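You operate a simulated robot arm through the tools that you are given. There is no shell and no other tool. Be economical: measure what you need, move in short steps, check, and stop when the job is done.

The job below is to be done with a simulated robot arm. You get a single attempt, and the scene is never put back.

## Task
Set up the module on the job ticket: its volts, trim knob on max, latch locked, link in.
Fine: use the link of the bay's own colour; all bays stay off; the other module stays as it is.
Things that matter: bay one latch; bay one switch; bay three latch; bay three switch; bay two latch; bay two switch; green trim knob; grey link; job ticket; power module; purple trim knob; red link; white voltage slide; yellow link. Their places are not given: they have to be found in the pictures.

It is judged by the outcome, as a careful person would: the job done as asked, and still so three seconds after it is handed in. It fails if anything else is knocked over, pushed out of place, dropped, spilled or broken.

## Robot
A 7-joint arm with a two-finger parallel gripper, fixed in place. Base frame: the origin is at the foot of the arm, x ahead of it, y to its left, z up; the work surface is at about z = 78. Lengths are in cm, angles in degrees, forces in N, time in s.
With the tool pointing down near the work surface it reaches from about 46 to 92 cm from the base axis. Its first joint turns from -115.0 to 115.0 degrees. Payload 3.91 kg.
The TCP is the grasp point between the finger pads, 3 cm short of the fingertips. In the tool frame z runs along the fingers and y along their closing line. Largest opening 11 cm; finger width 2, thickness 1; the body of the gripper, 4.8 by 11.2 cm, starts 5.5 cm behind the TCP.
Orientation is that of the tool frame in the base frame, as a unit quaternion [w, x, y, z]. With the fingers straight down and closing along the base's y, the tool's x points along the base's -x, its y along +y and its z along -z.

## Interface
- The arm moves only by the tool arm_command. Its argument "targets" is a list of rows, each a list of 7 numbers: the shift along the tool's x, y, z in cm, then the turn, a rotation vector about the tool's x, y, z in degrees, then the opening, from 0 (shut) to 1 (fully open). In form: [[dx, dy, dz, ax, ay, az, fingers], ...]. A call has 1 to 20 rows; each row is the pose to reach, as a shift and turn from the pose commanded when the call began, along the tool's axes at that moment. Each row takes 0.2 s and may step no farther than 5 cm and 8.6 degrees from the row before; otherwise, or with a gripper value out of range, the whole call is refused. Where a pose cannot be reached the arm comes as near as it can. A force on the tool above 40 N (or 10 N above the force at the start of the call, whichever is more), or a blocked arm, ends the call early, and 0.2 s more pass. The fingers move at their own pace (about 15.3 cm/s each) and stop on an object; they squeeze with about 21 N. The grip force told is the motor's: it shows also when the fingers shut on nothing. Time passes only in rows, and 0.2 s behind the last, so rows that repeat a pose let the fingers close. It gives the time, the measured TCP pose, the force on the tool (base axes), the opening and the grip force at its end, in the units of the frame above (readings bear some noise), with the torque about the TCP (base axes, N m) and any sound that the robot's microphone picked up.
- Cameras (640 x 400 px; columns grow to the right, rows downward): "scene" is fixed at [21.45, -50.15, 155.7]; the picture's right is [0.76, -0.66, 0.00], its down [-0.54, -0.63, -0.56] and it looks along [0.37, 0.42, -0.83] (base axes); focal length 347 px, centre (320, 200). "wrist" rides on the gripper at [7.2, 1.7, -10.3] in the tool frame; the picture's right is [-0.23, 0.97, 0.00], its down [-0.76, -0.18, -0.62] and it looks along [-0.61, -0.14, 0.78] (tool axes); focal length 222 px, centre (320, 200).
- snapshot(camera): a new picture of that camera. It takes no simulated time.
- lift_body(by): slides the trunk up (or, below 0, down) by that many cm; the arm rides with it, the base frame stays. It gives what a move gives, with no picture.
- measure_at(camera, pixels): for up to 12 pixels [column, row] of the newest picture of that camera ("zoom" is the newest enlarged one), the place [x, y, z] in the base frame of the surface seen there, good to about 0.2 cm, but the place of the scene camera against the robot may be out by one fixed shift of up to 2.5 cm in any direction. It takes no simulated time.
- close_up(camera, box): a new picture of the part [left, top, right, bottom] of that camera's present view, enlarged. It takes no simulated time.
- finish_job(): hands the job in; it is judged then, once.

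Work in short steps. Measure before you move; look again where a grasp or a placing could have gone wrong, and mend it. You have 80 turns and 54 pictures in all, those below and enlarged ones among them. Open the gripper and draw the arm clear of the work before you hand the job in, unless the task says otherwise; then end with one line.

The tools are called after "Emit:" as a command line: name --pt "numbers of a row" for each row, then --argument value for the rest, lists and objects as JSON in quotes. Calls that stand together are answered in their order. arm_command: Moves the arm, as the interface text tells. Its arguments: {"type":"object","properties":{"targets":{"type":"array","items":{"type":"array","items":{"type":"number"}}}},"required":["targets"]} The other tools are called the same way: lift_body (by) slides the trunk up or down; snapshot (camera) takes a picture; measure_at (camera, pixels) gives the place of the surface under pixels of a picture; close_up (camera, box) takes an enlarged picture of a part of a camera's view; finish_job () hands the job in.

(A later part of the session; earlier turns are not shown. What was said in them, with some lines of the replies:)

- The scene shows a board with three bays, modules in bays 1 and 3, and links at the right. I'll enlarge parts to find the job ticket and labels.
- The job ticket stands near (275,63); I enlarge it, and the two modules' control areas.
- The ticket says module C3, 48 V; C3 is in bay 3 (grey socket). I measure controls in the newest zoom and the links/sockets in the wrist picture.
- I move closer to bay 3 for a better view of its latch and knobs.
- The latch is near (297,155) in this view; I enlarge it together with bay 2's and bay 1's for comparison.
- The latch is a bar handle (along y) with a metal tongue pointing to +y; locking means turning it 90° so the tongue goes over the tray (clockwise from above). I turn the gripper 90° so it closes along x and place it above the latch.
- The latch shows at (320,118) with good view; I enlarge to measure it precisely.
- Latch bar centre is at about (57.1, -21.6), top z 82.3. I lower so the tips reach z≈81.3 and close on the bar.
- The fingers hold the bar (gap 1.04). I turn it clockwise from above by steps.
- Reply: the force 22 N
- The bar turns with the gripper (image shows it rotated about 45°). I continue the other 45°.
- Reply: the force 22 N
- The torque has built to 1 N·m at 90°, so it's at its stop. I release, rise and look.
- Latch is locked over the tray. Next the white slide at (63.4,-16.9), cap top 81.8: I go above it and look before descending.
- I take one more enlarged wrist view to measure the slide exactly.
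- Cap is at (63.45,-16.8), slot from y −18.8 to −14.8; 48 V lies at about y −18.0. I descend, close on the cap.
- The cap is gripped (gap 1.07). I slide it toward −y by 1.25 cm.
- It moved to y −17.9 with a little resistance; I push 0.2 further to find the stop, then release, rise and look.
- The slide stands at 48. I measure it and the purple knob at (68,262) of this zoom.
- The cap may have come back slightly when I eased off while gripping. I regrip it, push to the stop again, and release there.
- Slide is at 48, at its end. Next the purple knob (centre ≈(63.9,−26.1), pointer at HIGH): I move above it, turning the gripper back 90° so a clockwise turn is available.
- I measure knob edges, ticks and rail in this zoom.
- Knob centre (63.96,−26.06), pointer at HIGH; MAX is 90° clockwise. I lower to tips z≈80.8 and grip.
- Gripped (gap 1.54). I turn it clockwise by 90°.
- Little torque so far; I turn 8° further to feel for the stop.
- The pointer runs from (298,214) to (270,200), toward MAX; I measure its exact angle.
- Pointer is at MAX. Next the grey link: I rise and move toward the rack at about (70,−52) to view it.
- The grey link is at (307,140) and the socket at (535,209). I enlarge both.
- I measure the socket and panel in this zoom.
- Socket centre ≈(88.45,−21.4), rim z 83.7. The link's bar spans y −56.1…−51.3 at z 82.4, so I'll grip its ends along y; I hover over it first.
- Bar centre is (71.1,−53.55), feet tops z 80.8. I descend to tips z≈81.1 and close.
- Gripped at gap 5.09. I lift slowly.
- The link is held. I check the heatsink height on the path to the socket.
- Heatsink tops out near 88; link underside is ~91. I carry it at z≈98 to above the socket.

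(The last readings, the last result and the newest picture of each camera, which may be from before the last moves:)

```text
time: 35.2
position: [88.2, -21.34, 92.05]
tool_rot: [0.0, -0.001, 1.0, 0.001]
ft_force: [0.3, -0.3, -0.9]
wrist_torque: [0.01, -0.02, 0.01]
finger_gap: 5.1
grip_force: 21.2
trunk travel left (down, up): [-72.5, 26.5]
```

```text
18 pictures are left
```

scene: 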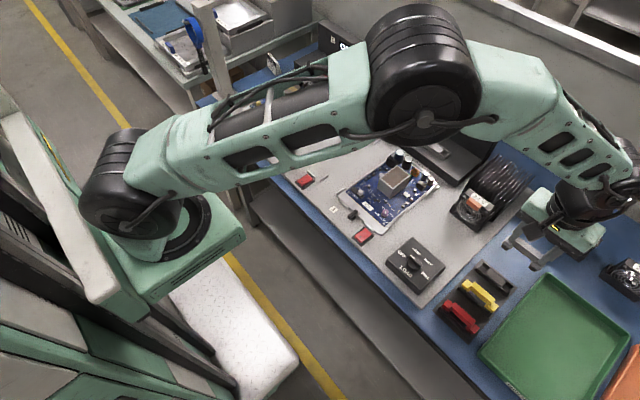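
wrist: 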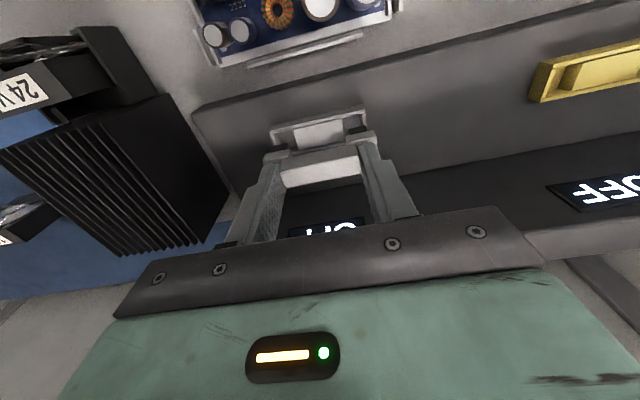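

Now the socket is at (318,130) behind the link. I enlarge to measure both socket and link in the same frame.

Emit:
close_up --camera "wrist" --box '[250, 95, 390, 195]'

```text
4.00 times, centred on (320, 145) of wrist
```

zoom: 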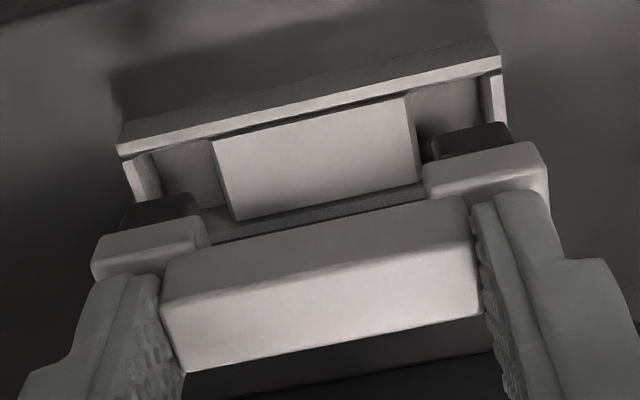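

Emit:
measure_at --camera "zoom" --pixels '[[125, 150], [494, 66], [300, 106], [245, 215], [418, 180], [217, 145], [408, 100], [140, 170], [492, 100], [315, 210], [185, 170], [450, 110]]'

Emit:
measure_at --camera "zoom" --pixels '[[100, 250], [150, 235], [200, 225], [150, 212], [540, 160], [490, 165], [430, 185], [470, 140], [310, 245], [175, 290], [470, 230], [320, 290]]'

```text
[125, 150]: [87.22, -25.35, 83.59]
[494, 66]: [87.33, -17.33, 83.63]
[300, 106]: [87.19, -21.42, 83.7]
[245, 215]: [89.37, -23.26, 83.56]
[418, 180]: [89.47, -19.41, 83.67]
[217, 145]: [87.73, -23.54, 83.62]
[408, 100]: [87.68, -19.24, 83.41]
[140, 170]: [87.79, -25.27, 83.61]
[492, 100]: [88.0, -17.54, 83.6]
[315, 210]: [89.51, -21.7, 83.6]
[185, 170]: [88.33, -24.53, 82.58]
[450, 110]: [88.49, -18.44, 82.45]
```

```text
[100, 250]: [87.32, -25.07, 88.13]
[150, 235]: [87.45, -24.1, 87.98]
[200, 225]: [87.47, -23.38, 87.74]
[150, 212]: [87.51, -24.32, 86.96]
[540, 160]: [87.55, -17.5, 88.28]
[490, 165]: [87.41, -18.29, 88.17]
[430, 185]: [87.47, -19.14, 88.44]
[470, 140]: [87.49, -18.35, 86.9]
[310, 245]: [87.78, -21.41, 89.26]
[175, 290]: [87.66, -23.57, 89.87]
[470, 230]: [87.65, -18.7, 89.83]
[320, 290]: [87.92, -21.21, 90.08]
```

Socket centre is (88.5,−21.38); link centre (88.22,−21.25). I correct by +0.28 x, −0.13 y, lower to just above the socket, and check.

Emit:
arm_command --pt "-0.28 -0.13 0 0 0 0 0.38" --pt "-0.28 -0.13 1 0 0 0 0.38" --pt "-0.28 -0.13 1.7 0 0 0 0.38" --pt "-0.28 -0.13 1.7 0 0 0 0.38"

Emit:
close_up --camera "wrist" --box '[250, 95, 390, 195]'

```text
time: 36.2
position: [88.61, -21.46, 90.62]
tool_rot: [0.0, -0.001, 1.0, 0.0]
ft_force: [0.3, -0.6, 0.1]
wrist_torque: [-0.01, 0.02, -0.03]
finger_gap: 5.11
grip_force: 21.1
trunk travel left (down, up): [-72.5, 26.5]
```

```text
4.00 times, centred on (320, 145) of wrist
```

zoom: 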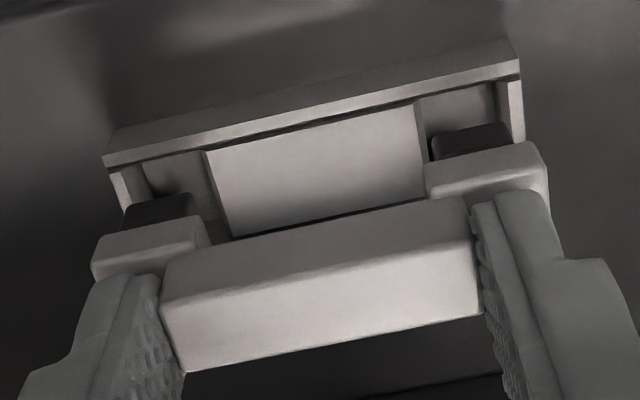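

Emit:
measure_at --camera "zoom" --pixels '[[135, 185], [515, 110], [222, 200], [418, 150], [128, 212], [190, 200], [440, 145], [502, 132], [155, 208], [472, 140], [310, 118], [300, 150]]'

```text
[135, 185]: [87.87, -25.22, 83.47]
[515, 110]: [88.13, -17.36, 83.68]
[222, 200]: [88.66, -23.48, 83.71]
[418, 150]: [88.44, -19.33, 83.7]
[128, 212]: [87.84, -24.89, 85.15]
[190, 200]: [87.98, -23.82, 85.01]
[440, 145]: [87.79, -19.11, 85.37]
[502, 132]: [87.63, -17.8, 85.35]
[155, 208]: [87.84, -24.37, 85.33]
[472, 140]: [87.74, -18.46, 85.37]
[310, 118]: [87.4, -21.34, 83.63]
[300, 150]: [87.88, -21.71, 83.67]
```

Prongs (y mid −21.4, front x 87.8) line up with the pits. I lower gently.

Emit:
arm_command --pt "0 0 0.4 0 0 0 0.38" --pt "0 0 0.8 0 0 0 0.38" --pt "0 0 1.1 0 0 0 0.38" --pt "0 0 1.4 0 0 0 0.38"

```text
time: 37.2
position: [88.51, -21.57, 89.35]
tool_rot: [0.0, -0.001, 1.0, 0.0]
ft_force: [-9.3, 2.9, 12.0]
wrist_torque: [0.2, 0.38, 0.02]
finger_gap: 5.09
grip_force: 20.8
trunk travel left (down, up): [-72.5, 26.5]
```

Contact with a push toward −x (−9 N); I ease 0.12 cm to −x, slightly +y, and lower further.

Emit:
arm_command --pt "0.12 0.05 0 0 0 0 0.38" --pt "0.12 0.05 0.3 0 0 0 0.38" --pt "0.12 0.05 0.6 0 0 0 0.38"

Emit:
close_up --camera "wrist" --box '[250, 95, 390, 195]'

```text
time: 38.0
position: [88.44, -21.6, 88.54]
tool_rot: [0.0, -0.001, 1.0, 0.001]
ft_force: [-2.5, 2.4, 5.6]
wrist_torque: [0.16, 0.19, -0.04]
finger_gap: 5.11
grip_force: 21.4
trunk travel left (down, up): [-72.5, 26.5]
```

```text
4.00 times, centred on (320, 145) of wrist
```

zoom: 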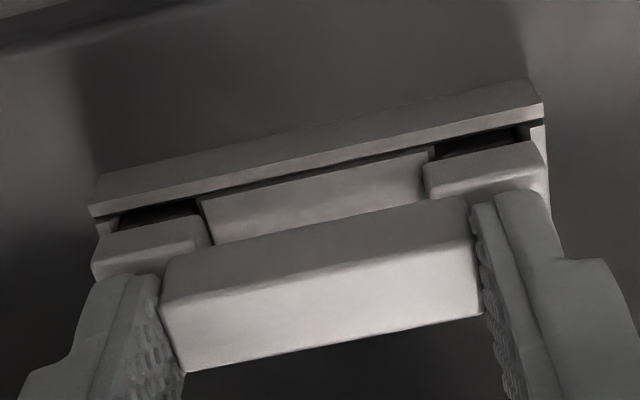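

The prongs are entering the pits. I push further down until it seats.

Emit:
arm_command --pt "0 0.05 0.3 0 0 0 0.38" --pt "0 0.05 0.6 0 0 0 0.38" --pt "0 0.05 0.9 0 0 0 0.38"

```text
time: 38.8
position: [88.68, -21.5, 87.9]
tool_rot: [0.002, 0.001, 1.0, 0.0]
ft_force: [-3.1, -1.2, 28.2]
wrist_torque: [0.07, 0.14, 0.05]
finger_gap: 5.1
grip_force: 21.0
trunk travel left (down, up): [-72.5, 26.5]
```

Force rose to 28 N at z 87.9, likely seated; I press slightly more and look.

Emit:
arm_command --pt "0 0 0.1 0 0 0 0.38" --pt "0 0 0.15 0 0 0 0.38"

Emit:
close_up --camera "wrist" --box '[250, 95, 390, 195]'

Emit:
measure_at --camera "zoom" --pixels '[[150, 240], [485, 165], [310, 160], [310, 190], [315, 230]]'

```text
time: 39.4
position: [88.57, -21.54, 87.88]
tool_rot: [0.004, -0.002, 1.0, -0.001]
ft_force: [-0.8, -2.6, 37.6]
wrist_torque: [-0.07, 0.03, -0.02]
finger_gap: 5.11
grip_force: 21.1
trunk travel left (down, up): [-72.5, 26.5]
```

```text
4.00 times, centred on (320, 145) of wrist
```

zoom: 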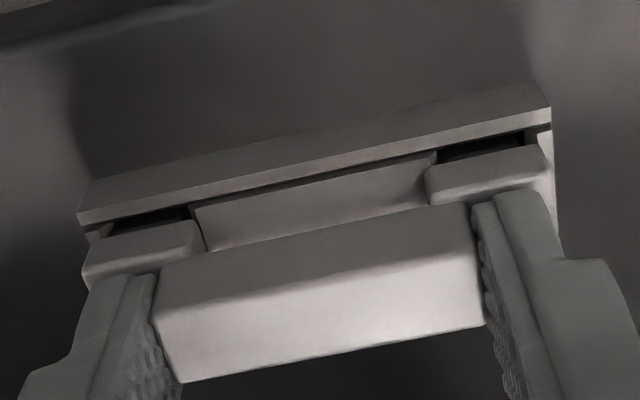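

```text
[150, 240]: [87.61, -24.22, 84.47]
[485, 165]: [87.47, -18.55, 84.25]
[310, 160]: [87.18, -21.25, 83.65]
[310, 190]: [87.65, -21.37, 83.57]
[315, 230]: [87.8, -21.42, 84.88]
```

It's stopped hard (link slid a little in the grip), so seated. I release, rise, and view.

Emit:
arm_command --pt "0 0 -0.2 0 0 0 0.38" --pt "0 0 -0.2 0 0 0 0.55" --pt "0 0 -0.2 0 0 0 0.58" --pt "0 0 -3 0 0 0 0.58" --pt "1 0 -7 0 0 0 0.58" --pt "5 0 -9 0 0 0 0.58" --pt "9 0 -11 0 0 0 0.58"

Emit:
snapshot --camera "wrist"

Emit:
snapshot --camera "scene"

```text
time: 41.0
position: [79.44, -21.46, 98.13]
tool_rot: [-0.001, -0.002, 1.0, 0.0]
ft_force: [0.5, 0.1, -0.6]
wrist_torque: [-0.01, 0.0, 0.01]
finger_gap: 6.39
grip_force: 0.1
trunk travel left (down, up): [-72.5, 26.5]
```

```text
13 pictures are left
```

wrist: 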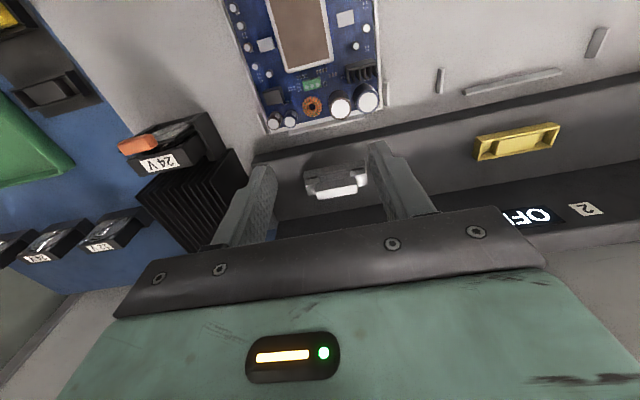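

```text
12 pictures are left
```

scene: 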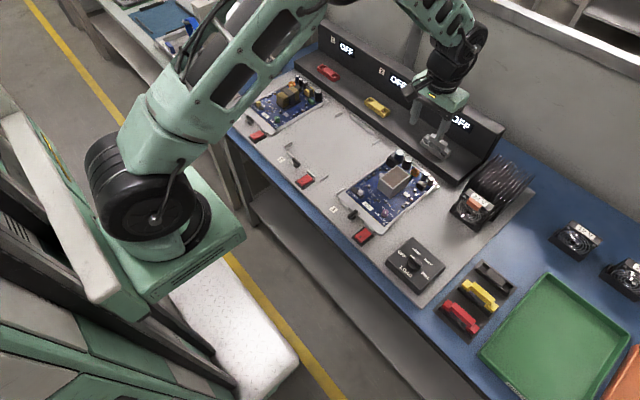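

The link stays in the socket. I draw the arm back and enlarge the socket and the controls to verify.

Emit:
arm_command --pt "4 0 -3 0 0 0 0.58" --pt "8 0 -6 0 0 0 0.58" --pt "12 0 -9 0 0 0 0.58" --pt "15 2 -10 0 0 0 0.58"

Emit:
close_up --camera "wrist" --box '[270, 130, 390, 230]'

Emit:
close_up --camera "scene" --box '[390, 100, 480, 180]'

Emit:
measure_at --camera "zoom" --pixels '[[320, 200]]'

```text
time: 42.0
position: [64.47, -19.28, 108.47]
tool_rot: [0.0, -0.001, 1.0, 0.001]
ft_force: [0.0, 0.8, -0.7]
wrist_torque: [0.03, 0.02, -0.02]
finger_gap: 6.35
grip_force: 0.1
trunk travel left (down, up): [-72.5, 26.5]
```

```text
4.00 times, centred on (330, 180) of wrist
```

zoom: 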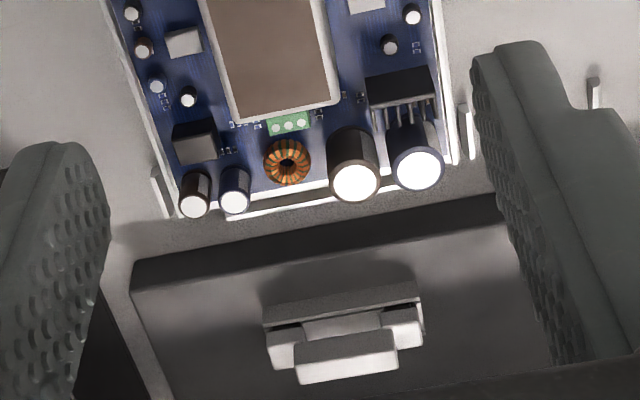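

```text
5.00 times, centred on (435, 140) of scene
```

zoom: 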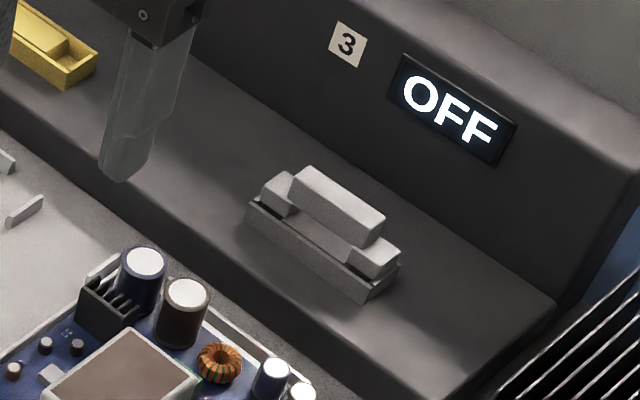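

```text
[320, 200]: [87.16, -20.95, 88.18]
```

Emit:
measure_at --camera "zoom" --pixels '[[345, 215], [305, 180], [370, 230], [275, 188], [385, 255], [270, 218], [355, 283], [320, 240], [260, 215], [260, 330]]'

Emit:
close_up --camera "wrist" --box '[300, 190, 370, 230]'

Emit:
measure_at --camera "zoom" --pixels '[[300, 280], [420, 275], [190, 310], [490, 260], [300, 110], [460, 200], [150, 270], [320, 210]]'

```text
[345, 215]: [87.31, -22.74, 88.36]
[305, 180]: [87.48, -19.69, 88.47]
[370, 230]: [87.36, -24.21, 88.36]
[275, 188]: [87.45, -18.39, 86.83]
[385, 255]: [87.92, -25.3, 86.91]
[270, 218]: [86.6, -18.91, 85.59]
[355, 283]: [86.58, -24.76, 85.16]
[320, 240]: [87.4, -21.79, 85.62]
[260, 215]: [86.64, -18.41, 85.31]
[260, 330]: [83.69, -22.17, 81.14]
```

```text
9.14 times, centred on (335, 210) of wrist
```

zoom: 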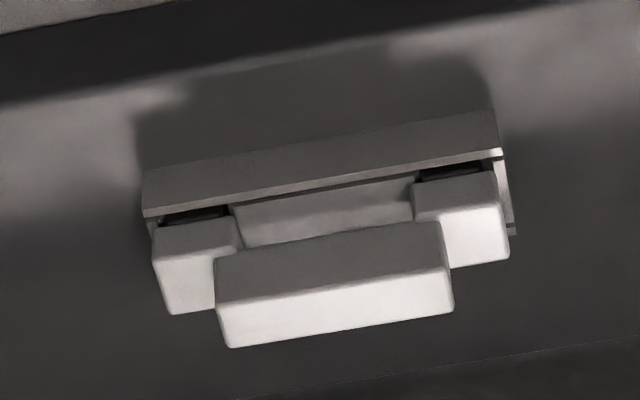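

```text
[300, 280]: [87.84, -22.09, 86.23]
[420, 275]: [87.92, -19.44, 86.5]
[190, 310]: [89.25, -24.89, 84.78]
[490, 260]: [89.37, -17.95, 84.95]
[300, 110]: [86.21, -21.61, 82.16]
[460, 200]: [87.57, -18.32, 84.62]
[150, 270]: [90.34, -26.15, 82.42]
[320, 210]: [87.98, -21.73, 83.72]
```

Foot tops stand 1.15 above the rim; I check the foot bottom edges for a gap.

Emit:
measure_at --camera "zoom" --pixels '[[190, 226], [190, 235], [190, 250], [190, 262], [190, 217], [455, 185], [455, 177], [455, 170], [455, 210], [465, 157], [170, 205]]'

```text
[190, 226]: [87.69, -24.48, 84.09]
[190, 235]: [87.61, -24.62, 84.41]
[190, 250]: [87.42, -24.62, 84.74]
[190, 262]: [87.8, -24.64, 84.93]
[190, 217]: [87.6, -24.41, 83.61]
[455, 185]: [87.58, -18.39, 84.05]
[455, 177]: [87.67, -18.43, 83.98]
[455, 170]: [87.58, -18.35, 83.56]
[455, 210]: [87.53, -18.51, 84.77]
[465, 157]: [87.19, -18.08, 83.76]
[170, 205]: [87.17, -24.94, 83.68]
```

The two feet are level, with possibly a slight gap. To be sure it's fully home I press the bar's top with closed fingers at (88.5,−21.4).

Emit:
arm_command --pt "-4.5 -0.5 1.5 0 0 0 0.1" --pt "-9 -1 3 0 0 0 0" --pt "-13.5 -1.5 5 0 0 0 0" --pt "-18 -2 7 0 0 0 0" --pt "-22 -2.1 9 0 0 0 0" --pt "-24 -2.1 12 0 0 0 0" --pt "-24 -2.1 16 0 0 0 0" --pt "-24 -2.1 18 0 0 0 0"

Emit:
arm_command --pt "0 0 0.4 0 0 0 0" --pt "0 0 0.8 0 0 0 0" --pt "0 0 1.1 0 0 0 0" --pt "0 0 1.4 0 0 0 0" --pt "0 0 1.6 0 0 0 0" --pt "0 0 1.8 0 0 0 0" --pt "0 0 2.0 0 0 0 0"

```text
time: 43.8
position: [88.33, -21.58, 90.63]
tool_rot: [0.0, -0.001, 1.0, -0.001]
ft_force: [0.6, 0.5, -0.5]
wrist_torque: [-0.02, -0.03, -0.02]
finger_gap: 0.0
grip_force: 20.7
trunk travel left (down, up): [-72.5, 26.5]
```

```text
time: 45.0
position: [88.65, -21.5, 89.51]
tool_rot: [0.003, -0.001, 1.0, 0.0]
ft_force: [-9.7, 2.3, 21.4]
wrist_torque: [0.08, 0.37, -0.02]
finger_gap: 0.0
grip_force: 21.4
trunk travel left (down, up): [-72.5, 26.5]
stopped in row 6: the force on the tool passed its limit (the readings are from after the stop); the commanded pose is now the measured one
```

It held at 86.5 under 40 N, so it is home. I retreat and make the final check of all controls.

Emit:
arm_command --pt "0 0 -3 0 0 0 0" --pt "1 0 -7 0 0 0 0.3" --pt "5 0 -10 0 0 0 0.5" --pt "9.5 0 -12 0 0 0 0.5" --pt "14 0 -14 0 0 0 0.5" --pt "18.5 0 -16 0 0 0 0.5" --pt "23 2 -18 0 0 0 0.6" --pt "24 4 -18 0 0 0 0.8"

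Emit:
close_up --camera "wrist" --box '[220, 0, 400, 230]'

Emit:
close_up --camera "wrist" --box '[250, 20, 350, 110]'

Emit:
snapshot --camera "scene"

```text
refused: row 7 steps farther than a row can; nothing moved
```

```text
1.74 times, centred on (310, 115) of wrist
```

zoom: 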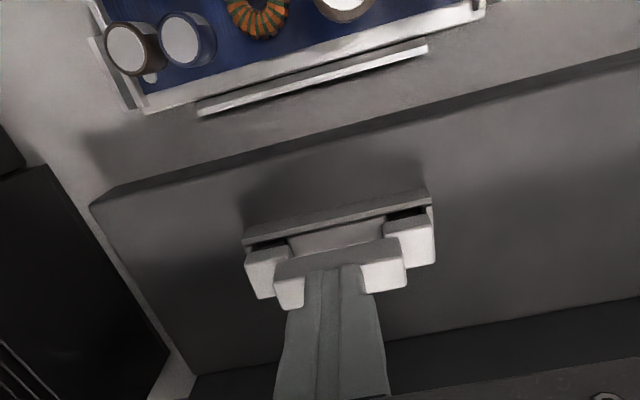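

```text
4.44 times, centred on (300, 65) of wrist
```

zoom: 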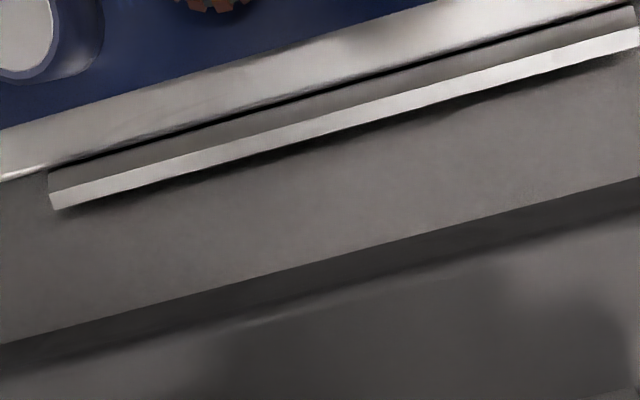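

```text
6 pictures are left
```

scene: 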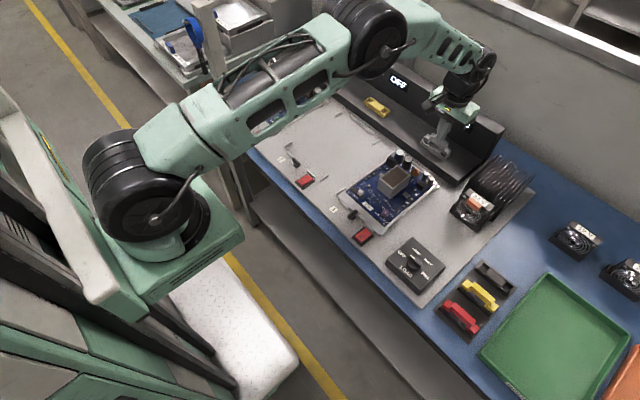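

The retreat was refused for one over-long step; I repeat it with shorter steps.

Emit:
arm_command --pt "0 0 -3 0 0 0 0" --pt "1 0 -7 0 0 0 0.3" --pt "5 0 -9 0 0 0 0.5" --pt "9 0 -11 0 0 0 0.5" --pt "13 0 -13 0 0 0 0.5" --pt "17 0 -15 0 0 0 0.5" --pt "21 0 -17 0 0 0 0.6" --pt "24 2 -18 0 0 0 0.8"

```text
time: 46.9
position: [64.8, -19.62, 107.06]
tool_rot: [0.002, -0.001, 1.0, -0.001]
ft_force: [0.4, -0.4, -0.6]
wrist_torque: [0.0, 0.04, 0.02]
finger_gap: 8.79
grip_force: 0.0
trunk travel left (down, up): [-72.5, 26.5]
```

The arm is clear; I take final check pictures of the controls and the link.

Emit:
close_up --camera "wrist" --box '[255, 15, 365, 115]'

Emit:
close_up --camera "scene" --box '[220, 30, 500, 260]'

```text
4.00 times, centred on (310, 65) of wrist
```

zoom: 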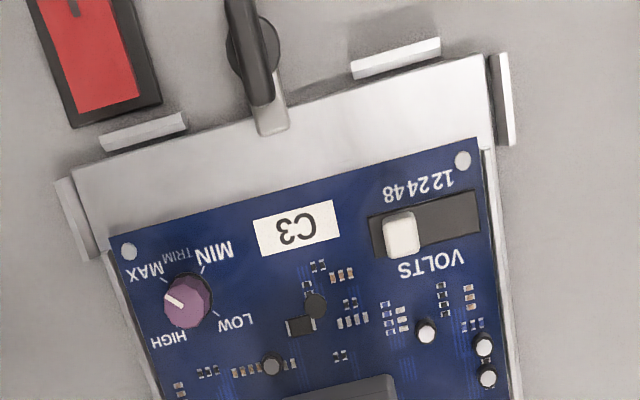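

```text
1.74 times, centred on (360, 145) of scene
```

zoom: 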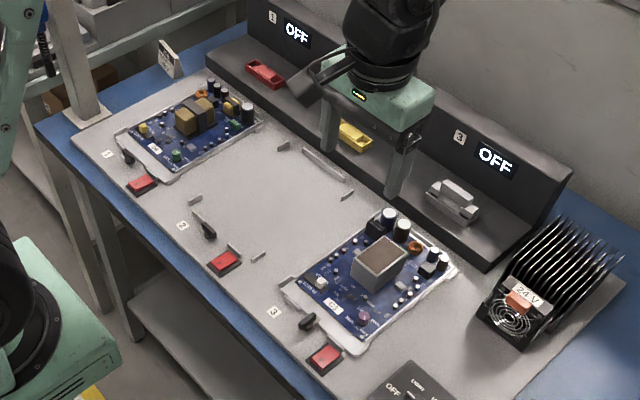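

All is as asked: C3 at 48 V, trim on MAX, latch over the tray, grey link in, displays OFF. I hand it in.

Emit:
finish_job

```text
The job is handed in.
```

I set up module C3 in bay three as the job ticket asks: slide at 48 V, purple trim knob on max, latch locked and grey link fully seated. I didn't touch any switches or the other module, and the arm is drawn clear.
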